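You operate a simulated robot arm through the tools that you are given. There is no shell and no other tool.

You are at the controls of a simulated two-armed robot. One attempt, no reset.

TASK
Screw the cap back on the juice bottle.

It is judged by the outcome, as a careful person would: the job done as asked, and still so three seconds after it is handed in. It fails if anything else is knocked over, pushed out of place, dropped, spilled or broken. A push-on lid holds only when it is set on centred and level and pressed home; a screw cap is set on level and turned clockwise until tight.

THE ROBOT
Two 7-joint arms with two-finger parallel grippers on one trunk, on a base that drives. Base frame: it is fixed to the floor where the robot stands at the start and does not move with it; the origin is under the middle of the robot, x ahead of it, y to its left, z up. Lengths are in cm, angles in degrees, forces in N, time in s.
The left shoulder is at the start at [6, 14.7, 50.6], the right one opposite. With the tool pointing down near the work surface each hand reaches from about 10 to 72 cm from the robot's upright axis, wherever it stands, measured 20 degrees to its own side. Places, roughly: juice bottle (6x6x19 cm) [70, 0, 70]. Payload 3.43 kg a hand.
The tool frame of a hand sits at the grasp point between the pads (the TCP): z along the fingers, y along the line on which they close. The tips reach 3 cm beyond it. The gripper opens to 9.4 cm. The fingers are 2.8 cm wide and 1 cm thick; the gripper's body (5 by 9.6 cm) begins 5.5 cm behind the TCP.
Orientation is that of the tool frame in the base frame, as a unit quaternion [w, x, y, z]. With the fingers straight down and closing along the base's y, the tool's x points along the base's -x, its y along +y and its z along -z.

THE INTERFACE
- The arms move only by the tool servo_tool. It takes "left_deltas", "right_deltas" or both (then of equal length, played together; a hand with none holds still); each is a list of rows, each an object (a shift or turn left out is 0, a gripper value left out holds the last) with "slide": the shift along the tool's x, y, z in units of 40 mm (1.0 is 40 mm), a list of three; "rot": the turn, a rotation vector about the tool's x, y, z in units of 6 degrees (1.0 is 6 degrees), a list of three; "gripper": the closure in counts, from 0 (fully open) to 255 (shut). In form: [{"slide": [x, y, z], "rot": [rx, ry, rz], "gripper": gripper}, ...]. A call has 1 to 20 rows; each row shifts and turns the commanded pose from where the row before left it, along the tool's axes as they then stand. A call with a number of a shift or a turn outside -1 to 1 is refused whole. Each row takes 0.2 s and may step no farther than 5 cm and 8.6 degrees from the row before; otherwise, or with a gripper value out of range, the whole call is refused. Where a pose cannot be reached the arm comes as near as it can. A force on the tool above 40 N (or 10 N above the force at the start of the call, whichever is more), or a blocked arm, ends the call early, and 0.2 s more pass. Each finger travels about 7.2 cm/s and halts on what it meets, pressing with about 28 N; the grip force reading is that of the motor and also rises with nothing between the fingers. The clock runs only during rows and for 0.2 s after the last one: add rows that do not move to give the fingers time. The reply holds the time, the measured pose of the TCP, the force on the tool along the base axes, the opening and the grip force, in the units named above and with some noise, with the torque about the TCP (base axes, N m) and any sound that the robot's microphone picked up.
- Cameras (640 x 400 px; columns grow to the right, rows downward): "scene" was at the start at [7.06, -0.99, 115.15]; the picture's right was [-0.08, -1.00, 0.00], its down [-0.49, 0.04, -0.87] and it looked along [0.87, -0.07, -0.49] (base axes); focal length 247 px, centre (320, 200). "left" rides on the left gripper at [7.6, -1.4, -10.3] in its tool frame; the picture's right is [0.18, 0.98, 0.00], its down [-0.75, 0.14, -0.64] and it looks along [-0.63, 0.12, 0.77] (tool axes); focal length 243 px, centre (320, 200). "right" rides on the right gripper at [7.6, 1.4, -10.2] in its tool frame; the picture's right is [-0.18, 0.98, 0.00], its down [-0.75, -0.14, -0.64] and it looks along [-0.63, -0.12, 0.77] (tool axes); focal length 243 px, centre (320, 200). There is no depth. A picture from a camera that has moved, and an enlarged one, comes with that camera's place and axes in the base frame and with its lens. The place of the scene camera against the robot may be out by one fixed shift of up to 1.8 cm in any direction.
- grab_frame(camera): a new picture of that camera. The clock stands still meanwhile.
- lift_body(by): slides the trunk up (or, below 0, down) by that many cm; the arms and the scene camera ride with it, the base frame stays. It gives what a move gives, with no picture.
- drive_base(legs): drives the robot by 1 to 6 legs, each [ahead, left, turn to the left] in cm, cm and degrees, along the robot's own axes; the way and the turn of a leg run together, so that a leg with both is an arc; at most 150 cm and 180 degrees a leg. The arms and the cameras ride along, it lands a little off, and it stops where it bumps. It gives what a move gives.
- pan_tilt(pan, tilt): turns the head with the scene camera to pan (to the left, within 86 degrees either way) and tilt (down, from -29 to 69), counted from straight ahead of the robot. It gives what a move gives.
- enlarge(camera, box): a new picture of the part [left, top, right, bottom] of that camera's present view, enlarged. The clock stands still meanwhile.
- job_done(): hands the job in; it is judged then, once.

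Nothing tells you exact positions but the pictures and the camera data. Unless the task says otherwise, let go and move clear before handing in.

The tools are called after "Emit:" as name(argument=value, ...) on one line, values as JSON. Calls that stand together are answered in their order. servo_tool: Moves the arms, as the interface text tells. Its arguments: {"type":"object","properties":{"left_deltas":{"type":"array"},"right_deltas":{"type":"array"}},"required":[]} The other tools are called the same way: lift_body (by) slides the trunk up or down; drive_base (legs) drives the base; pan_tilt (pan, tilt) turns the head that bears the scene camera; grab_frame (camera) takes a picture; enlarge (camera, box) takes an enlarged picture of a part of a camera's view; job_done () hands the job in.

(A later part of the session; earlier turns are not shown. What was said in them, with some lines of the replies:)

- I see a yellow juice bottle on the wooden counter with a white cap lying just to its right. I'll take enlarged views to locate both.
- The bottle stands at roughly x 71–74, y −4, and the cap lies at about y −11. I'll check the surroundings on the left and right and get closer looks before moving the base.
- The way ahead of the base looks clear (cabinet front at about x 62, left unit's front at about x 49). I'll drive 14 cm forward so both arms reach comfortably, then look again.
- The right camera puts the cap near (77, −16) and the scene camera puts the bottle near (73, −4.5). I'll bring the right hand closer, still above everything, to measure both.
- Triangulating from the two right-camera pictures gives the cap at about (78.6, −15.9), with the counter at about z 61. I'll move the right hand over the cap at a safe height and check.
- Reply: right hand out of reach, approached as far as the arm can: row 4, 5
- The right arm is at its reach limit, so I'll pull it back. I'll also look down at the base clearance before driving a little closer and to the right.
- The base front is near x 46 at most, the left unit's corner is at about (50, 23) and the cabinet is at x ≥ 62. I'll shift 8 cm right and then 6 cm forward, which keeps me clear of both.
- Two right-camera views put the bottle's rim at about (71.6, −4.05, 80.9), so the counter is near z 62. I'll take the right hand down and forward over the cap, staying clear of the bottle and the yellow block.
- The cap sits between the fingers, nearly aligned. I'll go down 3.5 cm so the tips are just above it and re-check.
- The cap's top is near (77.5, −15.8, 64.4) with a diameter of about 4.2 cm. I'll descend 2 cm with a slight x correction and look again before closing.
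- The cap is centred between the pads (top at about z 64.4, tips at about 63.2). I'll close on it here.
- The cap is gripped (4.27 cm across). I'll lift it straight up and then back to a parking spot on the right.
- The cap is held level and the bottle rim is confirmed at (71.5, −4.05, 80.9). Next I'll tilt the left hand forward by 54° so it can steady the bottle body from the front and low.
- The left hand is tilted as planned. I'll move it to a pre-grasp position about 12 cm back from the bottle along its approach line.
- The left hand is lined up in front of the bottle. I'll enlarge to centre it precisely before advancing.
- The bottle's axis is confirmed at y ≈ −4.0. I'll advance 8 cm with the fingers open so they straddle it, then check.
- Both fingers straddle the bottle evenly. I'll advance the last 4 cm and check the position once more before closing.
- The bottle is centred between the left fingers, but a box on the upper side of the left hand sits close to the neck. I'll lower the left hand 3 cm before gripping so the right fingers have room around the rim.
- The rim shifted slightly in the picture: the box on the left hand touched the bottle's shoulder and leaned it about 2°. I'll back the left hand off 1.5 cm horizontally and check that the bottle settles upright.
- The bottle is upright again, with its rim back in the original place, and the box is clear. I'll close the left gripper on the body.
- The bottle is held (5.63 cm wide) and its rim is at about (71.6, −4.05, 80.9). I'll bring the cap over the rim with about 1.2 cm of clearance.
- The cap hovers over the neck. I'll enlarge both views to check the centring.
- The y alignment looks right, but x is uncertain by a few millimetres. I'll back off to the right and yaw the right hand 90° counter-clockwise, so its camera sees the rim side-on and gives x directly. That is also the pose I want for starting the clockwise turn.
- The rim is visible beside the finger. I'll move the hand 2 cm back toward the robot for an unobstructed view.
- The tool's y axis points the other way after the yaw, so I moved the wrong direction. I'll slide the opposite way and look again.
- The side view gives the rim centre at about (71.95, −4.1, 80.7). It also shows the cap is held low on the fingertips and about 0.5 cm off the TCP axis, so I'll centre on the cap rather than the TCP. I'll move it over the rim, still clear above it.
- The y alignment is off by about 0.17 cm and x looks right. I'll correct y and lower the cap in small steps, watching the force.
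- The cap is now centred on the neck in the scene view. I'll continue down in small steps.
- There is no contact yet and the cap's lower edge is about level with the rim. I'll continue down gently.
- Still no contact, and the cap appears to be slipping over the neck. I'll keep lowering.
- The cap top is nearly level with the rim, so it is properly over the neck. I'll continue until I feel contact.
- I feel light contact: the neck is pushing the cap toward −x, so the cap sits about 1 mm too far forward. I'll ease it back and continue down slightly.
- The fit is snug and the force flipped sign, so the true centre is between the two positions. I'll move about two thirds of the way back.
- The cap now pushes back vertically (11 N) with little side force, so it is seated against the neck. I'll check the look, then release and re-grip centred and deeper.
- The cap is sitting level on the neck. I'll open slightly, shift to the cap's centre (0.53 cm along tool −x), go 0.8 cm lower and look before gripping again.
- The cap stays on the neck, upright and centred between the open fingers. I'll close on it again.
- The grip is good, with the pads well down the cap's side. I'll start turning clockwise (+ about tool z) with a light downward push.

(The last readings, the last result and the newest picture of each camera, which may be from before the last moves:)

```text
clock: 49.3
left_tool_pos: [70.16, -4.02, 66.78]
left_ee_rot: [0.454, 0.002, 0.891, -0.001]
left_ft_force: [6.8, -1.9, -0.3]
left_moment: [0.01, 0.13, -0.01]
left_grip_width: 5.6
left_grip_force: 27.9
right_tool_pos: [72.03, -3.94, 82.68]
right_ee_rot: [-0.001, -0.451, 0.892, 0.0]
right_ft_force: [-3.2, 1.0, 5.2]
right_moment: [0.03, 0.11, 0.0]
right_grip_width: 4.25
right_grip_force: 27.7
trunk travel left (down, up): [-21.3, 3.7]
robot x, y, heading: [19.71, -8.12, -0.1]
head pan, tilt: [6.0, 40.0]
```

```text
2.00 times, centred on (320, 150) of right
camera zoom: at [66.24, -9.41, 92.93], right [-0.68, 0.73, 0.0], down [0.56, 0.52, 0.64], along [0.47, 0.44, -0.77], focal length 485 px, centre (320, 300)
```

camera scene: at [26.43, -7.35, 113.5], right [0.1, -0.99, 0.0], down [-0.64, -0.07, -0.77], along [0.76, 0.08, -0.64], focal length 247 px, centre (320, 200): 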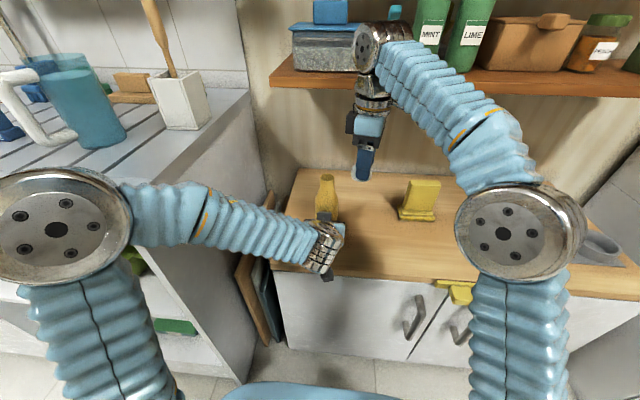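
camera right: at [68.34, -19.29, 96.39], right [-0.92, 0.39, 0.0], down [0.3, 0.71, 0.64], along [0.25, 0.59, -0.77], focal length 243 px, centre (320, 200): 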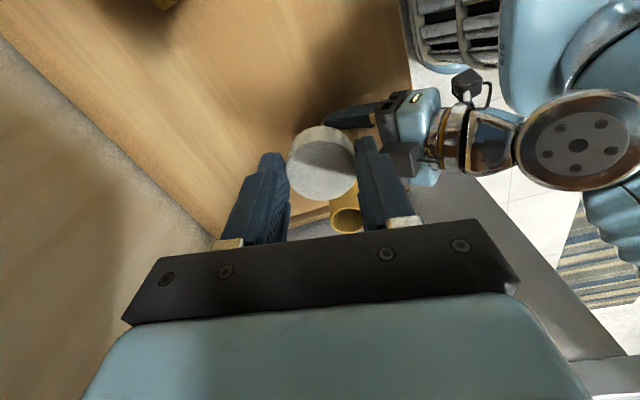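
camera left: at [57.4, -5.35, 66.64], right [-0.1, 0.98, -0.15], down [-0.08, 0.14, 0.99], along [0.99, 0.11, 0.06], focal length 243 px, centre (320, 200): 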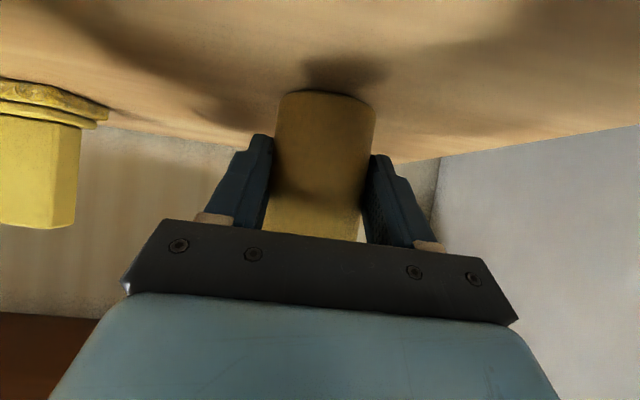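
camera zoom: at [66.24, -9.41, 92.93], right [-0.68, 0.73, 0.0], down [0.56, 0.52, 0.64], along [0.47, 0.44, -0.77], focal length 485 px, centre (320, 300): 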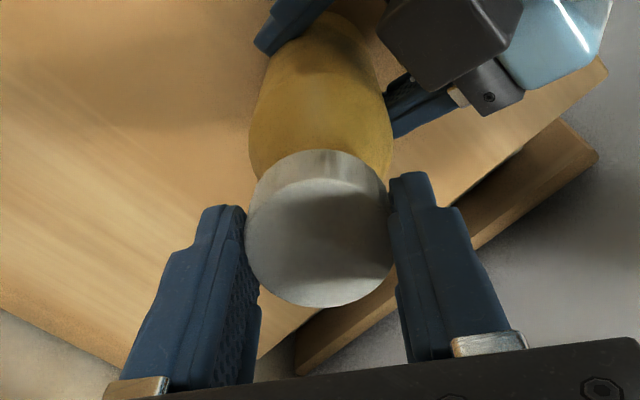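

Turning is smooth, with a 5 N push and negligible torque. I'll continue clockwise.

Emit:
servo_tool(right_deltas=[{"rot": [0, 0, 1]}, {"rot": [0, 0, 1]}, {"rot": [0, 0, 1]}, {"rot": [0, 0, 1]}, {"rot": [0, 0, 1]}, {"rot": [0, 0, 1]}, {"rot": [0, 0, 1]}, {"rot": [0, 0, 1]}, {"rot": [0, 0, 1]}, {"rot": [0, 0, 0]}])

Emit:
enlarge(camera="scene", box=[290, 140, 370, 200])

Emit:
enlarge(camera="right", box=[240, 50, 400, 250])

```text
clock: 51.5
left_tool_pos: [70.08, -3.89, 66.77]
left_ee_rot: [0.454, 0.003, 0.891, -0.002]
left_ft_force: [-2.7, -4.0, 1.0]
left_moment: [0.45, -0.36, -0.09]
left_grip_width: 5.65
left_grip_force: 28.3
right_tool_pos: [71.94, -4.05, 82.68]
right_ee_rot: [0.001, 0.002, 1.0, 0.0]
right_ft_force: [2.6, 4.9, 0.6]
right_moment: [0.18, -0.02, -0.01]
right_grip_width: 4.26
right_grip_force: 28.3
trunk travel left (down, up): [-21.3, 3.7]
robot x, y, heading: [19.89, -7.99, -0.1]
head pan, tilt: [6.0, 40.0]
```

```text
6.67 times, centred on (330, 170) of scene
camera zoom: at [26.43, -7.36, 113.5], right [0.1, -0.99, 0.0], down [-0.64, -0.07, -0.77], along [0.76, 0.08, -0.64], focal length 1650 px, centre (253, 400)
```

zoom: 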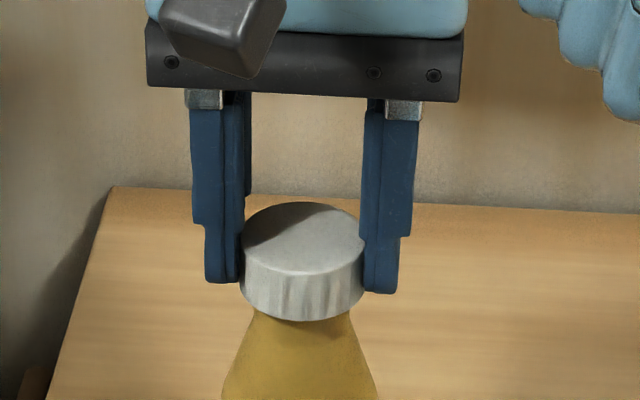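

```text
2.00 times, centred on (320, 150) of right
camera zoom: at [64.25, -2.63, 92.93], right [0.19, 0.98, 0.0], down [0.75, -0.15, 0.64], along [0.63, -0.12, -0.77], focal length 485 px, centre (320, 300)
```

zoom: 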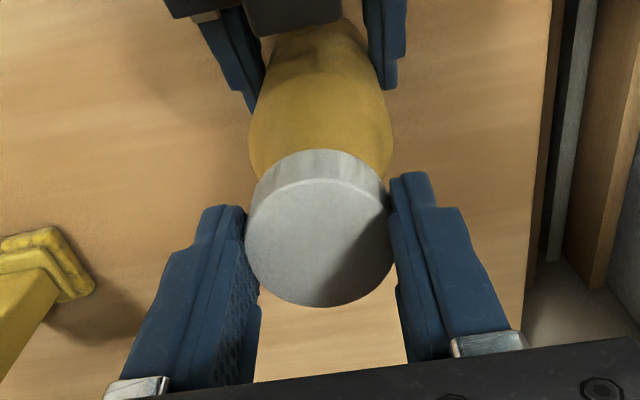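

The cap is level on the neck and turning with the fingers. I'll continue clockwise with a touch more downward push.

Emit:
servo_tool(right_deltas=[{"slide": [0, 0, 0.01], "rot": [0, 0, 1]}, {"rot": [0, 0, 1]}, {"rot": [0, 0, 1]}, {"slide": [0, 0, 0.01], "rot": [0, 0, 1]}, {"rot": [0, 0, 1]}, {"rot": [0, 0, 1]}, {"rot": [0, 0, 1]}, {"rot": [0, 0, 0]}])

Emit:
enlarge(camera="scene", box=[290, 140, 370, 200])

```text
clock: 53.3
left_tool_pos: [70.02, -4.03, 66.86]
left_ee_rot: [0.454, 0.002, 0.891, -0.002]
left_ft_force: [-4.3, -7.8, 1.3]
left_moment: [0.62, -0.49, -0.2]
left_grip_width: 5.63
left_grip_force: 28.4
right_tool_pos: [71.92, -3.99, 82.68]
right_ee_rot: [0.001, 0.361, 0.932, 0.0]
right_ft_force: [3.9, 7.2, -0.4]
right_moment: [0.3, -0.09, -0.02]
right_grip_width: 4.24
right_grip_force: 27.6
trunk travel left (down, up): [-21.3, 3.7]
robot x, y, heading: [19.56, -7.96, -0.2]
head pan, tilt: [6.0, 40.0]
```

```text
6.67 times, centred on (330, 170) of scene
camera zoom: at [26.44, -7.36, 113.5], right [0.1, -0.99, 0.0], down [-0.64, -0.07, -0.77], along [0.76, 0.08, -0.64], focal length 1650 px, centre (253, 400)
```

zoom: 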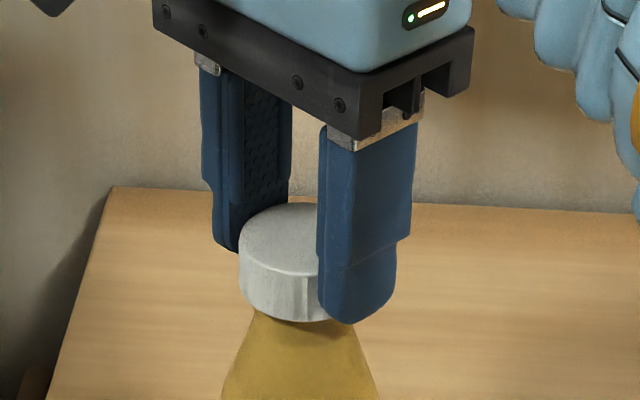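

The vertical force drops as I turn, so the thread is drawing the cap down. I'll relieve the side load by shifting slightly with it, and continue clockwise.

Emit:
servo_tool(right_deltas=[{"slide": [0.004, 0.017, 0.01]}, {"rot": [0, 0, 1]}, {"rot": [0, 0, 1]}, {"slide": [0, 0, 0.01], "rot": [0, 0, 1]}, {"rot": [0, 0, 1]}, {"rot": [0, 0, 1]}, {"rot": [0, 0, 1]}, {"rot": [0, 0, 0]}])

Emit:
enlarge(camera="scene", box=[290, 140, 370, 200])

Emit:
enlarge(camera="right", box=[240, 50, 400, 250])

```text
clock: 55.1
left_tool_pos: [69.97, -3.89, 66.78]
left_ee_rot: [0.454, 0.002, 0.891, -0.001]
left_ft_force: [-3.8, -4.7, 2.2]
left_moment: [0.39, -0.69, -0.1]
left_grip_width: 5.64
left_grip_force: 28.1
right_tool_pos: [72.02, -3.91, 82.5]
right_ee_rot: [-0.001, 0.632, 0.775, 0.0]
right_ft_force: [5.3, 4.7, 0.4]
right_moment: [0.19, -0.16, -0.05]
right_grip_width: 4.26
right_grip_force: 27.9
trunk travel left (down, up): [-21.3, 3.7]
robot x, y, heading: [20.14, -7.91, 0.0]
head pan, tilt: [6.0, 40.0]
```

```text
6.67 times, centred on (330, 170) of scene
camera zoom: at [26.44, -7.36, 113.5], right [0.1, -0.99, 0.0], down [-0.64, -0.07, -0.77], along [0.76, 0.08, -0.64], focal length 1650 px, centre (253, 400)
```

zoom: 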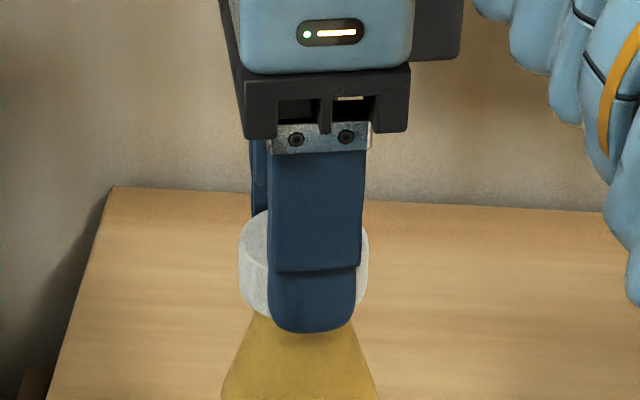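

```text
2.00 times, centred on (320, 150) of right
camera zoom: at [71.76, 3.72, 92.84], right [1.0, 0.02, 0.0], down [0.01, -0.77, 0.64], along [0.01, -0.64, -0.77], focal length 485 px, centre (320, 300)
```

zoom: 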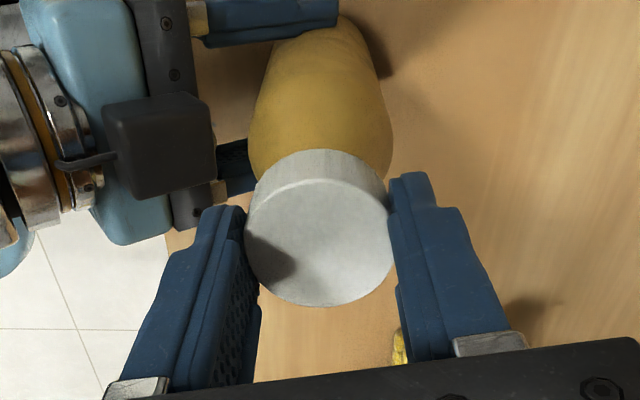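

156° turned and no resistance yet. I'll go a bit further before re-gripping, easing the side force.

Emit:
servo_tool(right_deltas=[{"slide": [0.008, 0.012, 0.01]}, {"rot": [0, 0, 1]}, {"rot": [0, 0, 1]}, {"slide": [0, 0, 0.01], "rot": [0, 0, 1]}, {"rot": [0, 0, 1]}, {"rot": [0, 0, 0]}])

```text
clock: 56.5
left_tool_pos: [70.1, -3.99, 66.82]
left_ee_rot: [0.454, 0.002, 0.891, -0.001]
left_ft_force: [2.4, -2.1, -0.3]
left_moment: [-0.3, -0.28, 0.05]
left_grip_width: 5.65
left_grip_force: 28.1
right_tool_pos: [71.89, -4.0, 82.4]
right_ee_rot: [0.0, 0.779, 0.627, 0.0]
right_ft_force: [0.3, -1.0, 9.6]
right_moment: [-0.06, 0.05, -0.01]
right_grip_width: 4.24
right_grip_force: 28.1
trunk travel left (down, up): [-21.3, 3.7]
robot x, y, heading: [20.25, -7.68, -0.3]
head pan, tilt: [6.0, 40.0]
```

I've turned about 180° and the push is about 10 N with no twisting resistance yet. I'll turn a bit more without pushing.

Emit:
servo_tool(right_deltas=[{"rot": [0, 0, 1]}, {"rot": [0, 0, 1]}, {"rot": [0, 0, 1]}, {"rot": [0, 0, 0]}])

Emit:
enlarge(camera="scene", box=[290, 140, 370, 200])

Emit:
grab_frame(camera="scene")

```text
clock: 57.5
left_tool_pos: [70.0, -3.95, 66.79]
left_ee_rot: [0.454, 0.001, 0.891, 0.0]
left_ft_force: [-2.5, 0.5, -0.6]
left_moment: [-0.02, -0.71, 0.04]
left_grip_width: 5.62
left_grip_force: 28.0
right_tool_pos: [72.0, -3.96, 82.39]
right_ee_rot: [-0.001, 0.868, 0.497, 0.001]
right_ft_force: [6.6, 1.7, 14.9]
right_moment: [-0.01, -0.2, -0.01]
right_grip_width: 4.27
right_grip_force: 28.2
trunk travel left (down, up): [-21.3, 3.7]
robot x, y, heading: [19.77, -7.98, -0.1]
head pan, tilt: [6.0, 40.0]
```

```text
6.67 times, centred on (330, 170) of scene
camera zoom: at [26.41, -7.35, 113.51], right [0.1, -0.99, 0.0], down [-0.64, -0.07, -0.77], along [0.76, 0.08, -0.64], focal length 1650 px, centre (253, 400)
```

zoom: 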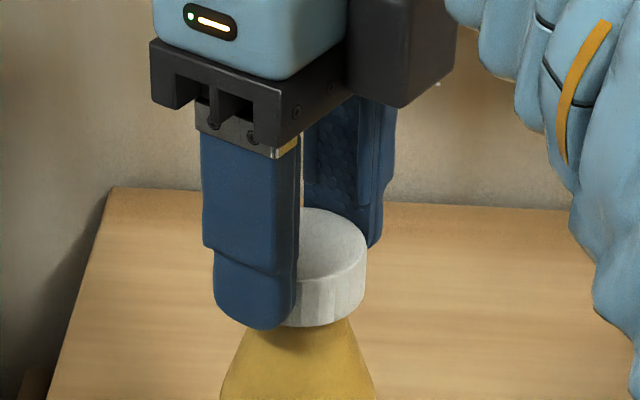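

```text
taken
camera scene: at [26.41, -7.35, 113.51], right [0.1, -0.99, 0.0], down [-0.64, -0.07, -0.77], along [0.76, 0.08, -0.64], focal length 247 px, centre (320, 200)
```

scene: 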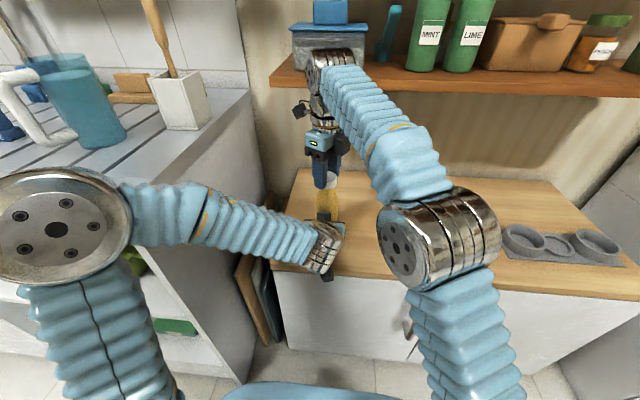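

198° turned so far. I'll open the fingers, check the cap by itself, and wind the wrist back counter-clockwise for another stroke.

Emit:
servo_tool(right_deltas=[{"slide": [0, 0, -0.02]}, {"gripper": 70}, {"slide": [0, 0, 0]}, {"rot": [0, 0, -1]}, {"rot": [0, 0, -1]}, {"rot": [0, 0, -1]}, {"rot": [0, 0, -1]}, {"rot": [0, 0, -1]}, {"rot": [0, 0, -1]}, {"rot": [0, 0, -1]}, {"rot": [0, 0, -1]}, {"rot": [0, 0, -1]}, {"rot": [0, 0, -1]}, {"rot": [0, 0, 0]}])

Emit:
enlarge(camera="scene", box=[290, 140, 370, 200])

Emit:
enlarge(camera="right", box=[240, 50, 400, 250])

```text
clock: 60.5
left_tool_pos: [70.04, -3.95, 66.76]
left_ee_rot: [0.454, 0.002, 0.891, -0.001]
left_ft_force: [1.0, 0.0, 1.6]
left_moment: [-0.02, 0.02, 0.03]
left_grip_width: 5.63
left_grip_force: 28.1
right_tool_pos: [71.99, -3.88, 82.48]
right_ee_rot: [0.0, 0.501, 0.866, 0.0]
right_ft_force: [-0.3, 0.4, -0.4]
right_moment: [0.02, -0.01, 0.03]
right_grip_width: 6.79
right_grip_force: 0.1
trunk travel left (down, up): [-21.3, 3.7]
robot x, y, heading: [19.92, -8.22, -0.2]
head pan, tilt: [6.0, 40.0]
```

```text
6.67 times, centred on (330, 170) of scene
camera zoom: at [26.44, -7.35, 113.5], right [0.1, -0.99, 0.0], down [-0.64, -0.07, -0.77], along [0.76, 0.08, -0.64], focal length 1650 px, centre (253, 400)
```

zoom: 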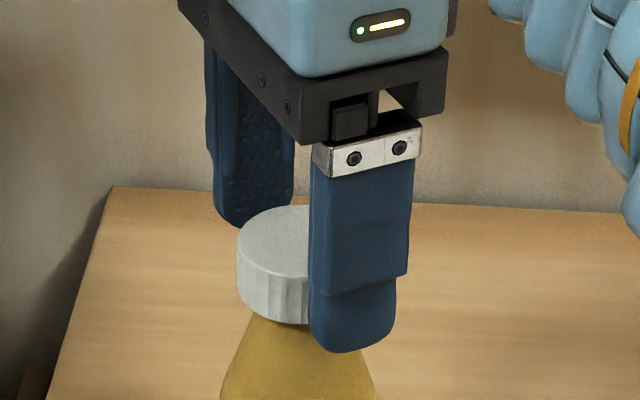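

```text
2.00 times, centred on (320, 150) of right
camera zoom: at [69.36, 3.33, 92.84], right [0.94, 0.33, 0.0], down [0.25, -0.72, 0.64], along [0.21, -0.61, -0.77], focal length 485 px, centre (320, 300)
```

zoom: 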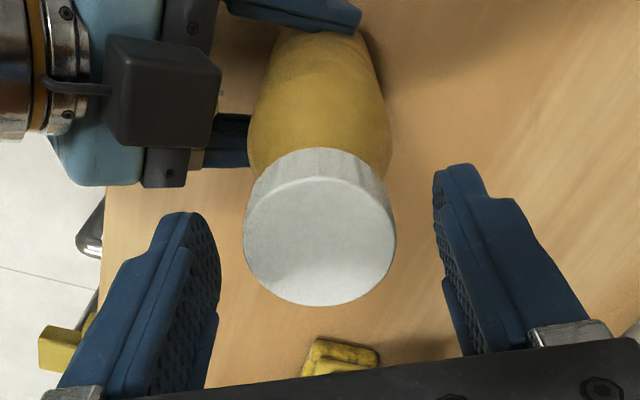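

The cap sits level by itself on the neck. I'll continue winding the open hand back counter-clockwise.

Emit:
servo_tool(right_deltas=[{"rot": [0, 0, -1]}, {"rot": [0, 0, -1]}, {"rot": [0, 0, -1]}, {"rot": [0, 0, -1]}, {"rot": [0, 0, -1]}, {"rot": [0, 0, -1]}, {"rot": [0, 0, -1]}, {"rot": [0, 0, -1]}, {"rot": [0, 0, -1]}, {"rot": [0, 0, -1]}, {"rot": [0, 0, -1]}, {"rot": [0, 0, -1]}, {"rot": [0, 0, -1]}, {"rot": [0, 0, -1]}, {"rot": [0, 0, -1]}, {"rot": [0, 0, -1]}, {"rot": [0, 0, -1]}, {"rot": [0, 0, 0]}])

Emit:
servo_tool(right_deltas=[{"rot": [0, 0, -1]}, {"rot": [0, 0, -1]}, {"rot": [0, 0, -1]}, {"rot": [0, 0, -1]}, {"rot": [0, 0, -1]}, {"rot": [0, 0, -1]}, {"rot": [0, 0, 0]}])

Emit:
enlarge(camera="scene", box=[290, 140, 370, 200])

Emit:
enlarge(camera="right", box=[240, 50, 400, 250])

```text
clock: 64.3
left_tool_pos: [70.1, -3.98, 66.76]
left_ee_rot: [0.454, 0.002, 0.891, -0.001]
left_ft_force: [-0.8, 1.2, 0.8]
left_moment: [-0.01, 0.06, -0.03]
left_grip_width: 5.62
left_grip_force: 28.1
right_tool_pos: [72.02, -4.0, 82.55]
right_ee_rot: [0.0, -0.358, 0.934, 0.0]
right_ft_force: [0.1, 0.1, -0.2]
right_moment: [-0.04, 0.01, -0.02]
right_grip_width: 6.84
right_grip_force: 0.1
trunk travel left (down, up): [-21.3, 3.7]
robot x, y, heading: [19.77, -8.31, -0.2]
head pan, tilt: [6.0, 40.0]
```

```text
clock: 65.9
left_tool_pos: [70.08, -4.01, 66.79]
left_ee_rot: [0.453, 0.002, 0.891, -0.001]
left_ft_force: [-0.3, 0.9, 1.8]
left_moment: [-0.07, 0.08, 0.0]
left_grip_width: 5.63
left_grip_force: 28.1
right_tool_pos: [72.12, -3.95, 82.5]
right_ee_rot: [0.0, -0.628, 0.778, 0.0]
right_ft_force: [-0.2, 0.0, 0.1]
right_moment: [0.0, -0.04, -0.03]
right_grip_width: 6.82
right_grip_force: 0.1
trunk travel left (down, up): [-21.3, 3.7]
robot x, y, heading: [20.06, -8.29, -0.2]
head pan, tilt: [6.0, 40.0]
```

```text
6.67 times, centred on (330, 170) of scene
camera zoom: at [26.44, -7.35, 113.5], right [0.1, -0.99, 0.0], down [-0.64, -0.07, -0.77], along [0.76, 0.08, -0.64], focal length 1650 px, centre (253, 400)
```

zoom: 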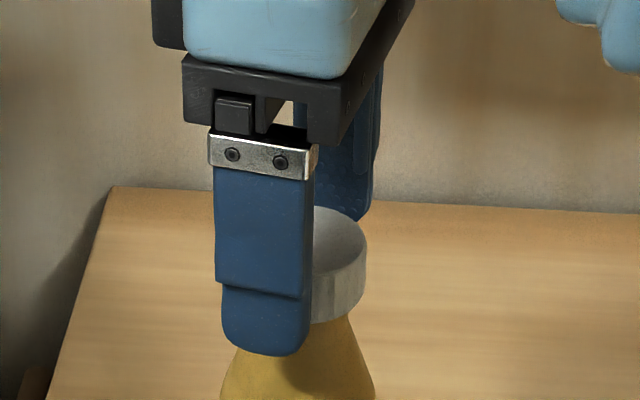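

```text
2.00 times, centred on (320, 150) of right
camera zoom: at [68.96, -11.16, 92.75], right [-0.92, 0.39, 0.0], down [0.3, 0.71, 0.64], along [0.25, 0.59, -0.77], focal length 485 px, centre (320, 300)
```

zoom: 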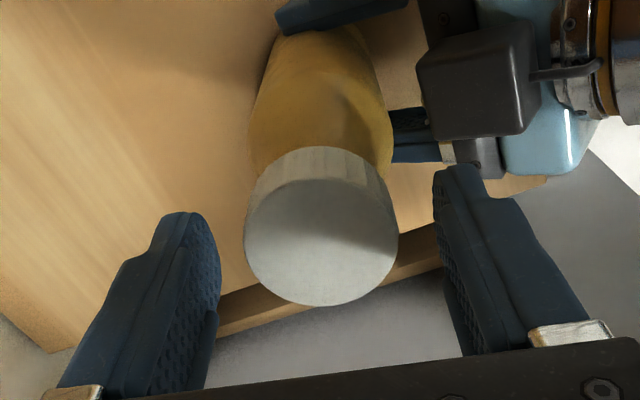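

Compared with before the stroke, the cap has come down about 0.2 cm, so the thread is working. I'll grip again and do the second clockwise stroke.

Emit:
servo_tool(right_deltas=[{"gripper": 120}, {"gripper": 255}, {"slide": [0, 0, 0]}, {"slide": [0, 0, 0]}])

Emit:
servo_tool(right_deltas=[{"slide": [0, 0, 0.015], "rot": [0, 0, 1]}, {"rot": [0, 0, 1]}, {"rot": [0, 0, 1]}, {"rot": [0, 0, 1]}, {"rot": [0, 0, 1]}, {"rot": [0, 0, 0]}])

```text
clock: 66.9
left_tool_pos: [70.15, -3.97, 66.64]
left_ee_rot: [0.454, 0.002, 0.891, -0.001]
left_ft_force: [1.3, 0.4, 0.4]
left_moment: [0.04, 0.27, -0.02]
left_grip_width: 5.62
left_grip_force: 27.9
right_tool_pos: [72.01, -4.04, 82.33]
right_ee_rot: [0.0, -0.628, 0.778, 0.0]
right_ft_force: [-3.3, 0.2, -0.7]
right_moment: [0.04, 0.08, -0.01]
right_grip_width: 4.11
right_grip_force: 27.8
trunk travel left (down, up): [-21.3, 3.7]
robot x, y, heading: [19.98, -8.16, -0.4]
head pan, tilt: [6.0, 40.0]
```

```text
clock: 68.3
left_tool_pos: [69.99, -3.99, 66.69]
left_ee_rot: [0.454, 0.001, 0.891, -0.001]
left_ft_force: [3.4, -0.8, 1.5]
left_moment: [-0.01, 0.33, -0.02]
left_grip_width: 5.63
left_grip_force: 28.3
right_tool_pos: [72.17, -4.03, 82.53]
right_ee_rot: [0.0, -0.404, 0.915, 0.0]
right_ft_force: [-2.6, -1.0, -1.8]
right_moment: [0.0, 0.13, -0.02]
right_grip_width: 4.12
right_grip_force: 28.0
trunk travel left (down, up): [-21.3, 3.7]
robot x, y, heading: [19.57, -7.6, -0.1]
head pan, tilt: [6.0, 40.0]
```

Turning freely, and the cap is pulling the hand slightly down. I'll continue with a small downward feed.

Emit:
servo_tool(right_deltas=[{"slide": [0, 0, 0.015], "rot": [0, 0, 1]}, {"rot": [0, 0, 1]}, {"rot": [0, 0, 1]}, {"rot": [0, 0, 1]}, {"slide": [0, 0, 0.01], "rot": [0, 0, 1]}, {"rot": [0, 0, 1]}, {"rot": [0, 0, 1]}, {"rot": [0, 0, 1]}, {"rot": [0, 0, 0]}])

Emit:
enlarge(camera="scene", box=[290, 140, 370, 200])

```text
clock: 70.3
left_tool_pos: [70.03, -3.87, 66.73]
left_ee_rot: [0.454, 0.002, 0.891, -0.001]
left_ft_force: [-1.3, 3.3, 2.1]
left_moment: [-0.43, 0.2, -0.43]
left_grip_width: 5.64
left_grip_force: 28.1
right_tool_pos: [71.9, -3.91, 82.33]
right_ee_rot: [0.0, 0.001, 1.0, 0.0]
right_ft_force: [-1.1, -4.1, 2.0]
right_moment: [-0.13, 0.03, 0.54]
right_grip_width: 4.18
right_grip_force: 27.5
trunk travel left (down, up): [-21.3, 3.7]
robot x, y, heading: [19.68, -7.95, -0.0]
head pan, tilt: [6.0, 40.0]
```

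```text
6.67 times, centred on (330, 170) of scene
camera zoom: at [26.42, -7.36, 113.5], right [0.1, -0.99, 0.0], down [-0.64, -0.07, -0.77], along [0.76, 0.08, -0.64], focal length 1650 px, centre (253, 400)
```

zoom: 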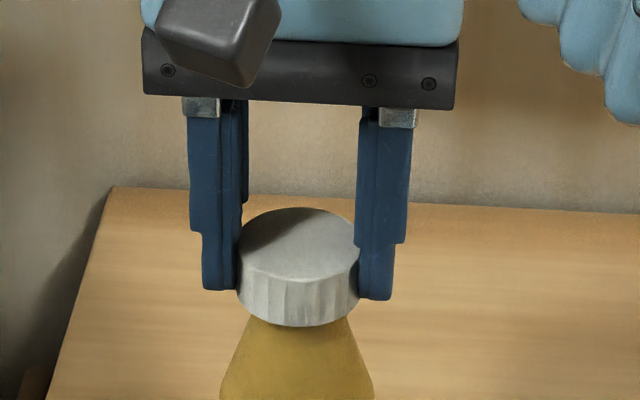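

Twisting resistance has appeared (0.54 N·m), so the cap is getting tight. I'll turn a little more to snug it firmly.

Emit:
servo_tool(right_deltas=[{"rot": [0, 0, 0.7]}, {"rot": [0, 0, 0.7]}, {"rot": [0, 0, 0]}])

Emit:
enlarge(camera="scene", box=[290, 140, 370, 200])

```text
clock: 71.1
left_tool_pos: [70.12, -3.94, 66.85]
left_ee_rot: [0.455, 0.002, 0.891, -0.001]
left_ft_force: [-3.0, 3.3, -0.2]
left_moment: [-0.37, -0.02, -0.51]
left_grip_width: 5.62
left_grip_force: 28.1
right_tool_pos: [72.13, -4.01, 82.28]
right_ee_rot: [0.0, 0.076, 0.997, 0.0]
right_ft_force: [1.8, -3.8, 2.9]
right_moment: [-0.23, -0.1, 0.57]
right_grip_width: 4.24
right_grip_force: 28.8
trunk travel left (down, up): [-21.3, 3.7]
robot x, y, heading: [19.89, -7.68, -0.3]
head pan, tilt: [6.0, 40.0]
```

```text
6.67 times, centred on (330, 170) of scene
camera zoom: at [26.43, -7.37, 113.5], right [0.1, -0.99, 0.0], down [-0.64, -0.06, -0.77], along [0.76, 0.08, -0.64], focal length 1650 px, centre (253, 400)
```

zoom: 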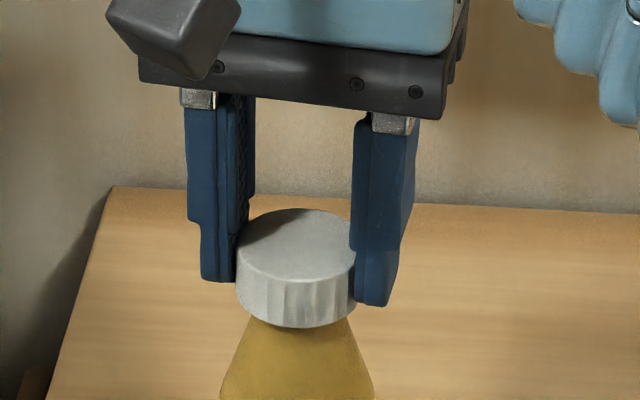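

The torque has plateaued at about 0.57 N·m. I'll compare close-ups of the cap's ridges before and after another small turn to see whether the cap is still moving or the pads are slipping.

Emit:
enlarge(camera="scene", box=[315, 163, 347, 183])

Emit:
servo_tool(right_deltas=[{"rot": [0, 0, 1]}, {"rot": [0, 0, 1]}, {"rot": [0, 0, 0]}])

Emit:
enlarge(camera="scene", box=[315, 163, 347, 183])

Emit:
enlarge(camera="right", box=[240, 50, 400, 250])

```text
16.00 times, centred on (331, 173) of scene
camera zoom: at [26.43, -7.37, 113.5], right [0.1, -0.99, 0.0], down [-0.64, -0.06, -0.77], along [0.76, 0.08, -0.64], focal length 3959 px, centre (144, 632)
```

zoom: 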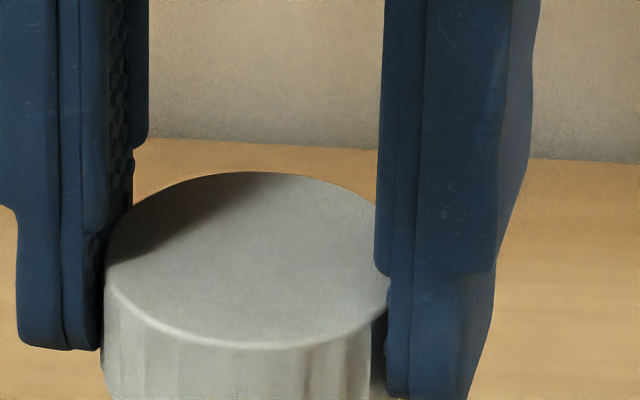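

```text
clock: 71.9
left_tool_pos: [70.07, -4.03, 66.71]
left_ee_rot: [0.454, 0.001, 0.891, 0.0]
left_ft_force: [0.2, 2.7, -0.2]
left_moment: [-0.31, 0.19, -0.2]
left_grip_width: 5.63
left_grip_force: 28.1
right_tool_pos: [71.93, -3.97, 82.29]
right_ee_rot: [0.0, 0.179, 0.984, 0.0]
right_ft_force: [-1.1, -2.7, 2.1]
right_moment: [-0.16, 0.01, 0.32]
right_grip_width: 4.21
right_grip_force: 28.6
trunk travel left (down, up): [-21.3, 3.7]
robot x, y, heading: [20.02, -7.74, -0.4]
head pan, tilt: [6.0, 40.0]
```

```text
16.00 times, centred on (331, 173) of scene
camera zoom: at [26.44, -7.36, 113.5], right [0.1, -0.99, 0.0], down [-0.64, -0.07, -0.77], along [0.76, 0.08, -0.64], focal length 3959 px, centre (144, 632)
```

zoom: 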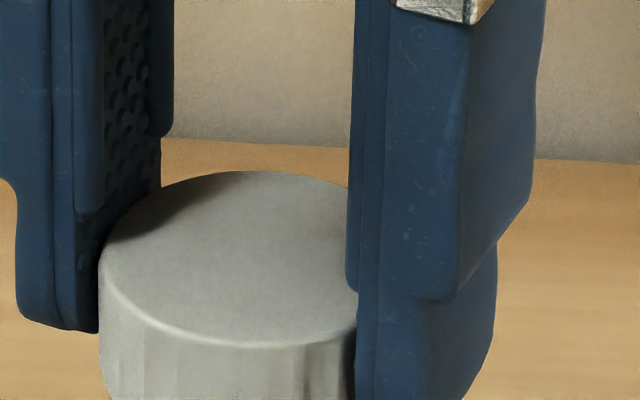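

```text
2.00 times, centred on (320, 150) of right
camera zoom: at [65.28, 0.05, 92.6], right [0.52, 0.85, 0.0], down [0.66, -0.4, 0.64], along [0.55, -0.33, -0.77], focal length 485 px, centre (320, 300)
```

zoom: 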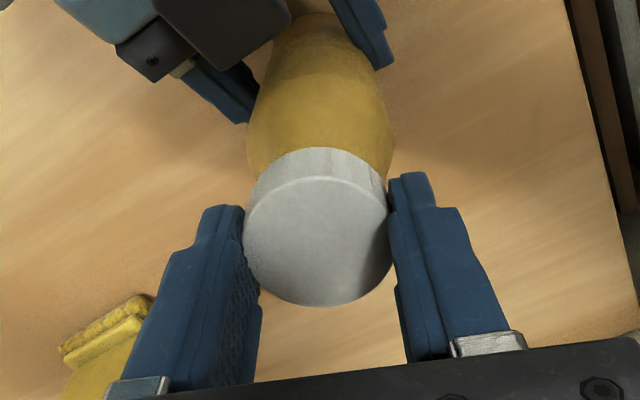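

The ridges barely moved while the hand turned 12°, so the pads are slipping on a tight cap. To be sure, I'll re-grip fresh and give one more firm clockwise turn.

Emit:
servo_tool(right_deltas=[{"gripper": 90}, {"slide": [0, 0, 0]}, {"rot": [0, 0, -1]}, {"rot": [0, 0, -1]}, {"rot": [0, 0, -1]}, {"rot": [0, 0, -1]}, {"rot": [0, 0, -1]}, {"rot": [0, 0, -1]}, {"rot": [0, 0, 0]}])

Emit:
enlarge(camera="scene", box=[315, 165, 347, 185])

Emit:
enlarge(camera="right", box=[240, 50, 400, 250])

```text
clock: 73.9
left_tool_pos: [70.09, -4.01, 66.73]
left_ee_rot: [0.454, 0.001, 0.891, 0.0]
left_ft_force: [0.9, 1.2, 0.6]
left_moment: [0.1, 0.06, -0.02]
left_grip_width: 5.64
left_grip_force: 28.3
right_tool_pos: [72.16, -3.96, 82.23]
right_ee_rot: [0.0, -0.135, 0.991, 0.0]
right_ft_force: [0.4, 1.1, 0.3]
right_moment: [0.01, -0.01, -0.01]
right_grip_width: 6.09
right_grip_force: 0.0
trunk travel left (down, up): [-21.3, 3.7]
robot x, y, heading: [19.96, -7.7, -0.2]
head pan, tilt: [6.0, 40.0]
```

```text
16.00 times, centred on (331, 175) of scene
camera zoom: at [26.45, -7.35, 113.5], right [0.1, -0.99, 0.0], down [-0.64, -0.07, -0.77], along [0.76, 0.08, -0.64], focal length 3959 px, centre (144, 600)
```

zoom: 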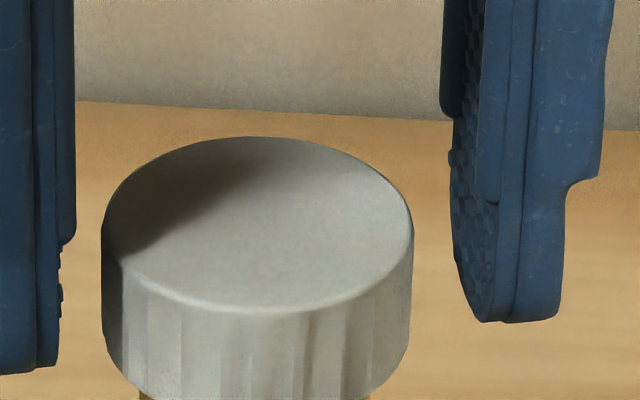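

```text
2.00 times, centred on (320, 150) of right
camera zoom: at [64.23, -4.69, 92.59], right [-0.08, 1.0, 0.0], down [0.76, 0.06, 0.64], along [0.64, 0.05, -0.77], focal length 485 px, centre (320, 300)
```

zoom: 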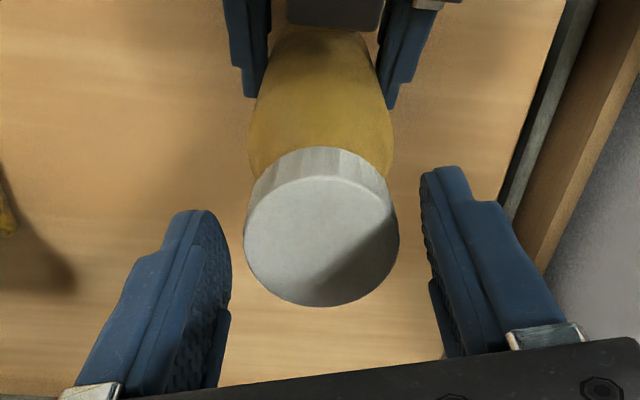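

The cap is level and low on the neck. I'll re-grip and turn clockwise again to confirm it's tight.

Emit:
servo_tool(right_deltas=[{"gripper": 140}, {"gripper": 255}, {"slide": [0, 0, 0]}, {"slide": [0, 0, 0.01]}, {"rot": [0, 0, 0.7]}, {"rot": [0, 0, 0.7]}, {"rot": [0, 0, 0]}])

Emit:
enlarge(camera="scene", box=[315, 165, 347, 185])

Emit:
servo_tool(right_deltas=[{"rot": [0, 0, 0.7]}, {"rot": [0, 0, 0.7]}, {"rot": [0, 0, 0]}])

Emit:
enlarge(camera="scene", box=[315, 165, 347, 185])

```text
clock: 75.5
left_tool_pos: [70.12, -3.94, 66.9]
left_ee_rot: [0.453, 0.001, 0.891, -0.001]
left_ft_force: [-1.1, 1.5, 1.0]
left_moment: [-0.25, -0.22, -0.31]
left_grip_width: 5.62
left_grip_force: 28.5
right_tool_pos: [72.07, -4.04, 82.25]
right_ee_rot: [0.0, -0.06, 0.998, 0.0]
right_ft_force: [1.8, -1.8, 0.1]
right_moment: [-0.11, 0.0, 0.38]
right_grip_width: 4.14
right_grip_force: 27.7
trunk travel left (down, up): [-21.3, 3.7]
robot x, y, heading: [19.68, -7.92, -0.3]
head pan, tilt: [6.0, 40.0]
```

```text
16.00 times, centred on (331, 175) of scene
camera zoom: at [26.45, -7.36, 113.5], right [0.1, -0.99, 0.0], down [-0.64, -0.07, -0.77], along [0.76, 0.08, -0.64], focal length 3959 px, centre (144, 600)
```

zoom: 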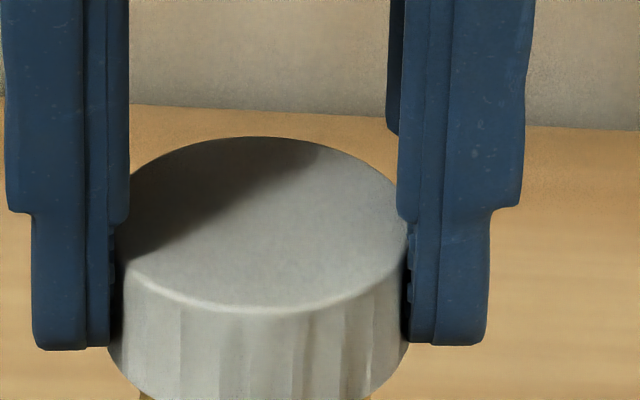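

```text
clock: 76.3
left_tool_pos: [70.06, -4.05, 66.72]
left_ee_rot: [0.454, 0.001, 0.891, -0.001]
left_ft_force: [-2.1, 1.1, -0.2]
left_moment: [-0.38, -0.03, -0.46]
left_grip_width: 5.63
left_grip_force: 28.1
right_tool_pos: [71.95, -3.9, 82.35]
right_ee_rot: [0.0, 0.014, 1.0, 0.0]
right_ft_force: [0.4, -3.3, -0.3]
right_moment: [-0.11, -0.02, 0.56]
right_grip_width: 4.16
right_grip_force: 28.1
trunk travel left (down, up): [-21.3, 3.7]
robot x, y, heading: [20.3, -7.56, -0.3]
head pan, tilt: [6.0, 40.0]
```

```text
16.00 times, centred on (331, 175) of scene
camera zoom: at [26.44, -7.37, 113.5], right [0.1, -0.99, 0.0], down [-0.64, -0.07, -0.77], along [0.76, 0.08, -0.64], focal length 3959 px, centre (144, 600)
```

zoom: 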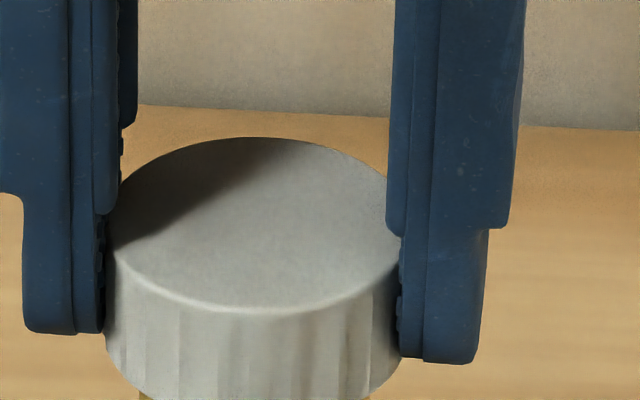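

The ridges did not move while the torque rose to 0.56 N·m, so the cap is tight. I'll release the right hand, lift straight up and back away.

Emit:
servo_tool(right_deltas=[{"gripper": 70}, {"slide": [0, 0, 0]}, {"slide": [0, 0, 0]}, {"slide": [0, 0, -0.3]}, {"slide": [0, 0, -0.6]}, {"slide": [0, 0, -0.4]}, {"slide": [0.3, -0.7, 0]}, {"slide": [0.4, -0.8, 0]}, {"slide": [0.5, -0.8, 0]}, {"slide": [0.6, -0.8, 0]}, {"slide": [0, 0, 0]}])

Emit:
grab_frame(camera="scene")

Emit:
enlarge(camera="scene", box=[290, 150, 370, 210])

```text
clock: 78.7
left_tool_pos: [70.12, -4.0, 66.76]
left_ee_rot: [0.454, 0.001, 0.891, 0.0]
left_ft_force: [0.8, 0.7, 1.3]
left_moment: [0.05, 0.07, 0.0]
left_grip_width: 5.63
left_grip_force: 28.2
right_tool_pos: [63.79, -16.58, 86.35]
right_ee_rot: [0.0, 0.013, 1.0, 0.0]
right_ft_force: [0.3, -0.5, 0.5]
right_moment: [0.01, 0.02, 0.0]
right_grip_width: 6.8
right_grip_force: 0.1
right hand out of reach, approached as far as the arm can: row 6
trunk travel left (down, up): [-21.3, 3.7]
robot x, y, heading: [19.88, -7.64, -0.2]
head pan, tilt: [6.0, 40.0]
```

```text
taken
camera scene: at [26.45, -7.36, 113.5], right [0.1, -0.99, 0.0], down [-0.64, -0.07, -0.77], along [0.76, 0.08, -0.64], focal length 247 px, centre (320, 200)
```

scene: 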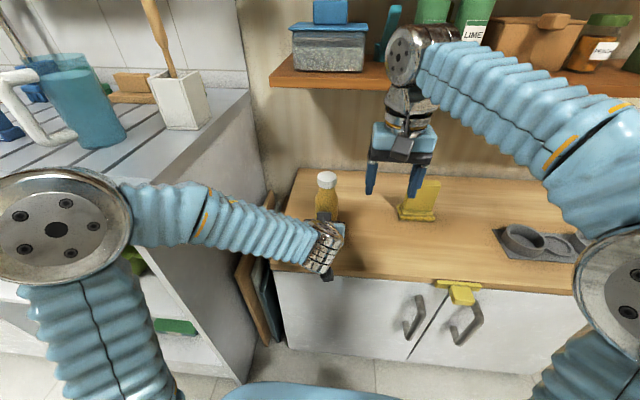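

```text
6.67 times, centred on (330, 180) of scene
camera zoom: at [26.45, -7.36, 113.5], right [0.1, -0.99, 0.0], down [-0.64, -0.07, -0.77], along [0.76, 0.08, -0.64], focal length 1650 px, centre (253, 333)
```

zoom: 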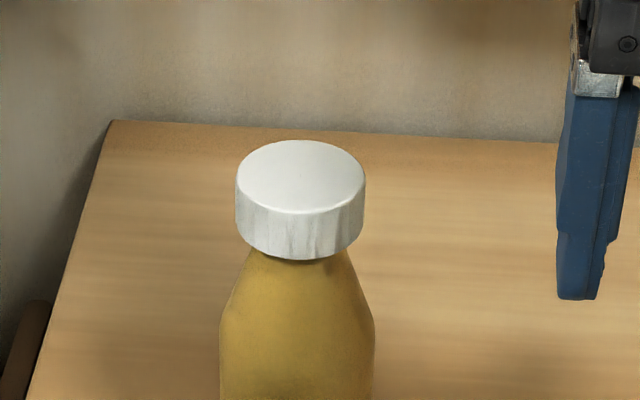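

The cap sits level and fully down on the neck, and the right hand is clear. I'll open the left hand and check the bottle stays upright before withdrawing.

Emit:
servo_tool(left_deltas=[{"gripper": 150}, {"gripper": 60}, {"gripper": 0}, {"slide": [0, 0, 0]}, {"slide": [0, 0, 0]}])

Emit:
grab_frame(camera="left")

Emit:
enlarge(camera="scene", box=[290, 150, 370, 210])

```text
clock: 79.9
left_tool_pos: [70.13, -4.03, 66.71]
left_ee_rot: [0.454, 0.001, 0.891, -0.001]
left_ft_force: [-0.4, -0.5, 0.3]
left_moment: [0.0, -0.01, -0.01]
left_grip_width: 9.41
left_grip_force: 0.1
right_tool_pos: [63.99, -16.46, 86.26]
right_ee_rot: [0.0, 0.012, 1.0, -0.001]
right_ft_force: [0.5, -0.3, -1.3]
right_moment: [-0.02, -0.02, 0.0]
right_grip_width: 6.8
right_grip_force: 0.0
trunk travel left (down, up): [-21.3, 3.7]
robot x, y, heading: [19.92, -7.75, -0.2]
head pan, tilt: [6.0, 40.0]
```

```text
taken
camera left: at [57.4, -5.36, 66.64], right [-0.1, 0.98, -0.15], down [-0.08, 0.14, 0.99], along [0.99, 0.11, 0.06], focal length 243 px, centre (320, 200)
```

left: 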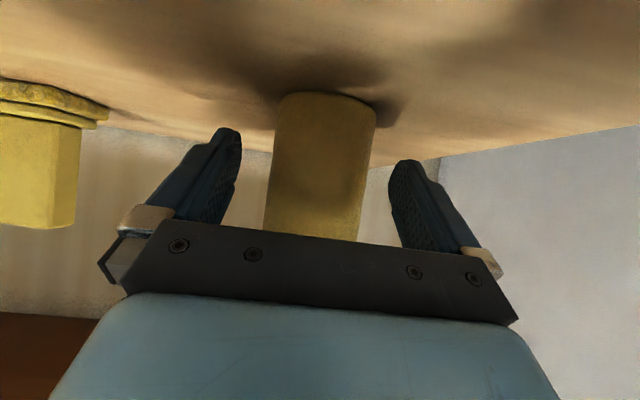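

```text
6.67 times, centred on (330, 180) of scene
camera zoom: at [26.44, -7.36, 113.5], right [0.1, -0.99, 0.0], down [-0.64, -0.07, -0.77], along [0.76, 0.08, -0.64], focal length 1650 px, centre (253, 333)
```

zoom: 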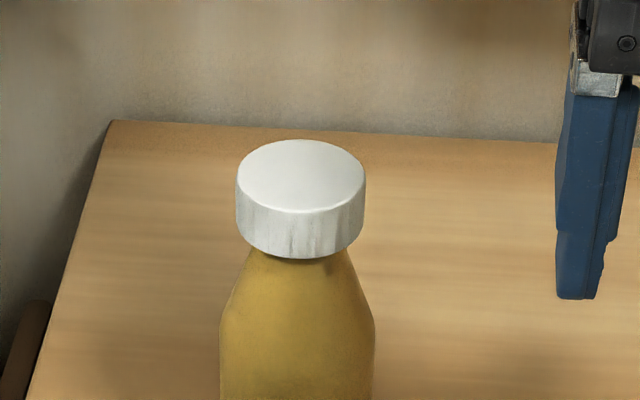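

The bottle is standing upright and free. I'll withdraw the left hand straight back and away.

Emit:
servo_tool(left_deltas=[{"slide": [0.15, 0, -0.2]}, {"slide": [0.15, 0, -0.2]}, {"slide": [0.15, 0, -0.3]}, {"slide": [0, 0, -0.6]}, {"slide": [0, 0, -0.7]}, {"slide": [0, 0, -0.8]}, {"slide": [0, 0, -0.8]}, {"slide": [0, 0, 0]}])

Emit:
grab_frame(camera="scene")

Emit:
grab_frame(camera="right")

Emit:
enlarge(camera="scene", box=[280, 150, 400, 250])

```text
clock: 81.7
left_tool_pos: [57.34, -3.86, 73.77]
left_ee_rot: [0.455, 0.002, 0.891, -0.001]
left_ft_force: [-0.2, 0.4, -0.2]
left_moment: [-0.03, 0.0, 0.02]
left_grip_width: 9.41
left_grip_force: 0.0
right_tool_pos: [63.83, -16.51, 86.25]
right_ee_rot: [-0.001, 0.012, 1.0, 0.0]
right_ft_force: [0.3, -0.7, 0.4]
right_moment: [0.03, -0.01, 0.01]
right_grip_width: 6.82
right_grip_force: 0.0
trunk travel left (down, up): [-21.3, 3.7]
robot x, y, heading: [19.96, -7.74, -0.4]
head pan, tilt: [6.0, 40.0]
```

```text
taken
camera scene: at [26.43, -7.36, 113.5], right [0.1, -0.99, 0.0], down [-0.64, -0.07, -0.77], along [0.76, 0.08, -0.64], focal length 247 px, centre (320, 200)
```

scene: 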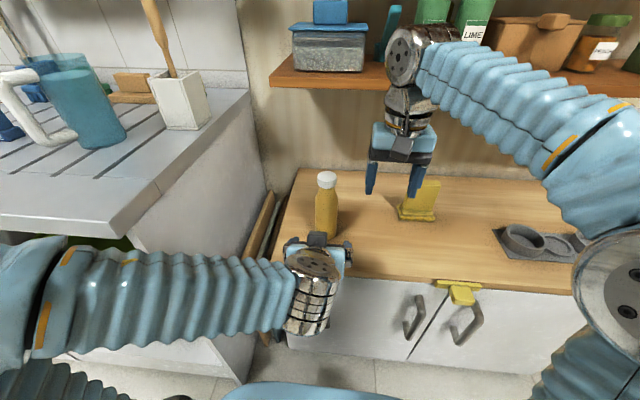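

```text
taken
camera right: at [56.14, -14.97, 96.64], right [0.21, 0.98, 0.0], down [0.75, -0.16, 0.64], along [0.63, -0.13, -0.77], focal length 243 px, centre (320, 200)
```

right: 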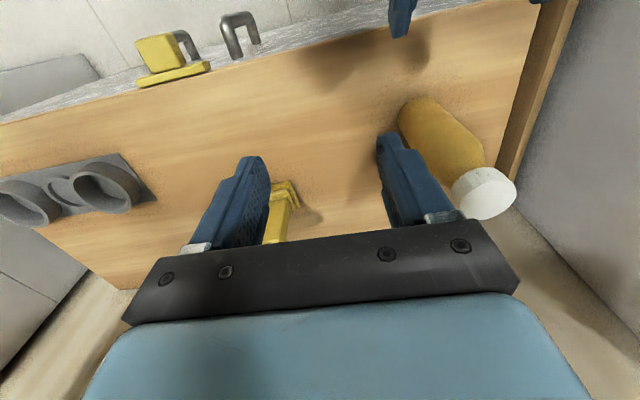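

```text
4.00 times, centred on (340, 200) of scene
camera zoom: at [26.43, -7.36, 113.5], right [0.1, -0.99, 0.0], down [-0.64, -0.07, -0.77], along [0.76, 0.08, -0.64], focal length 990 px, centre (240, 200)
```

zoom: 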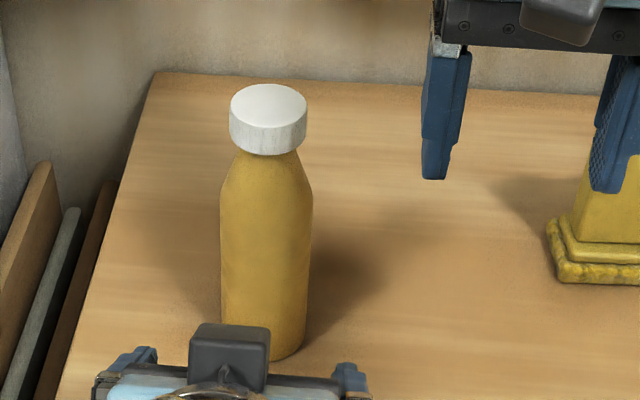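

The bottle stands upright with its cap screwed tight and level, both hands are clear, and nothing else has moved. I'm handing the job in.

Emit:
job_done()

```text
The job is handed in.
```

The cap is screwed back onto the juice bottle. It sits level on the neck, and the bottle stands upright where it was on the counter.

I turned the cap clockwise about three quarters of a turn and it drew down onto the thread. At the end it stopped moving while the twisting force held at about 0.56 N·m and the fingers began to slip on it. That force is the most my grip on the cap could apply.

While I was positioning the left hand, it leaned the bottle about 2° for a moment. I backed off and the bottle settled upright before I gripped it. Nothing else was touched, and both hands were open and clear of the bottle when I handed the job in.
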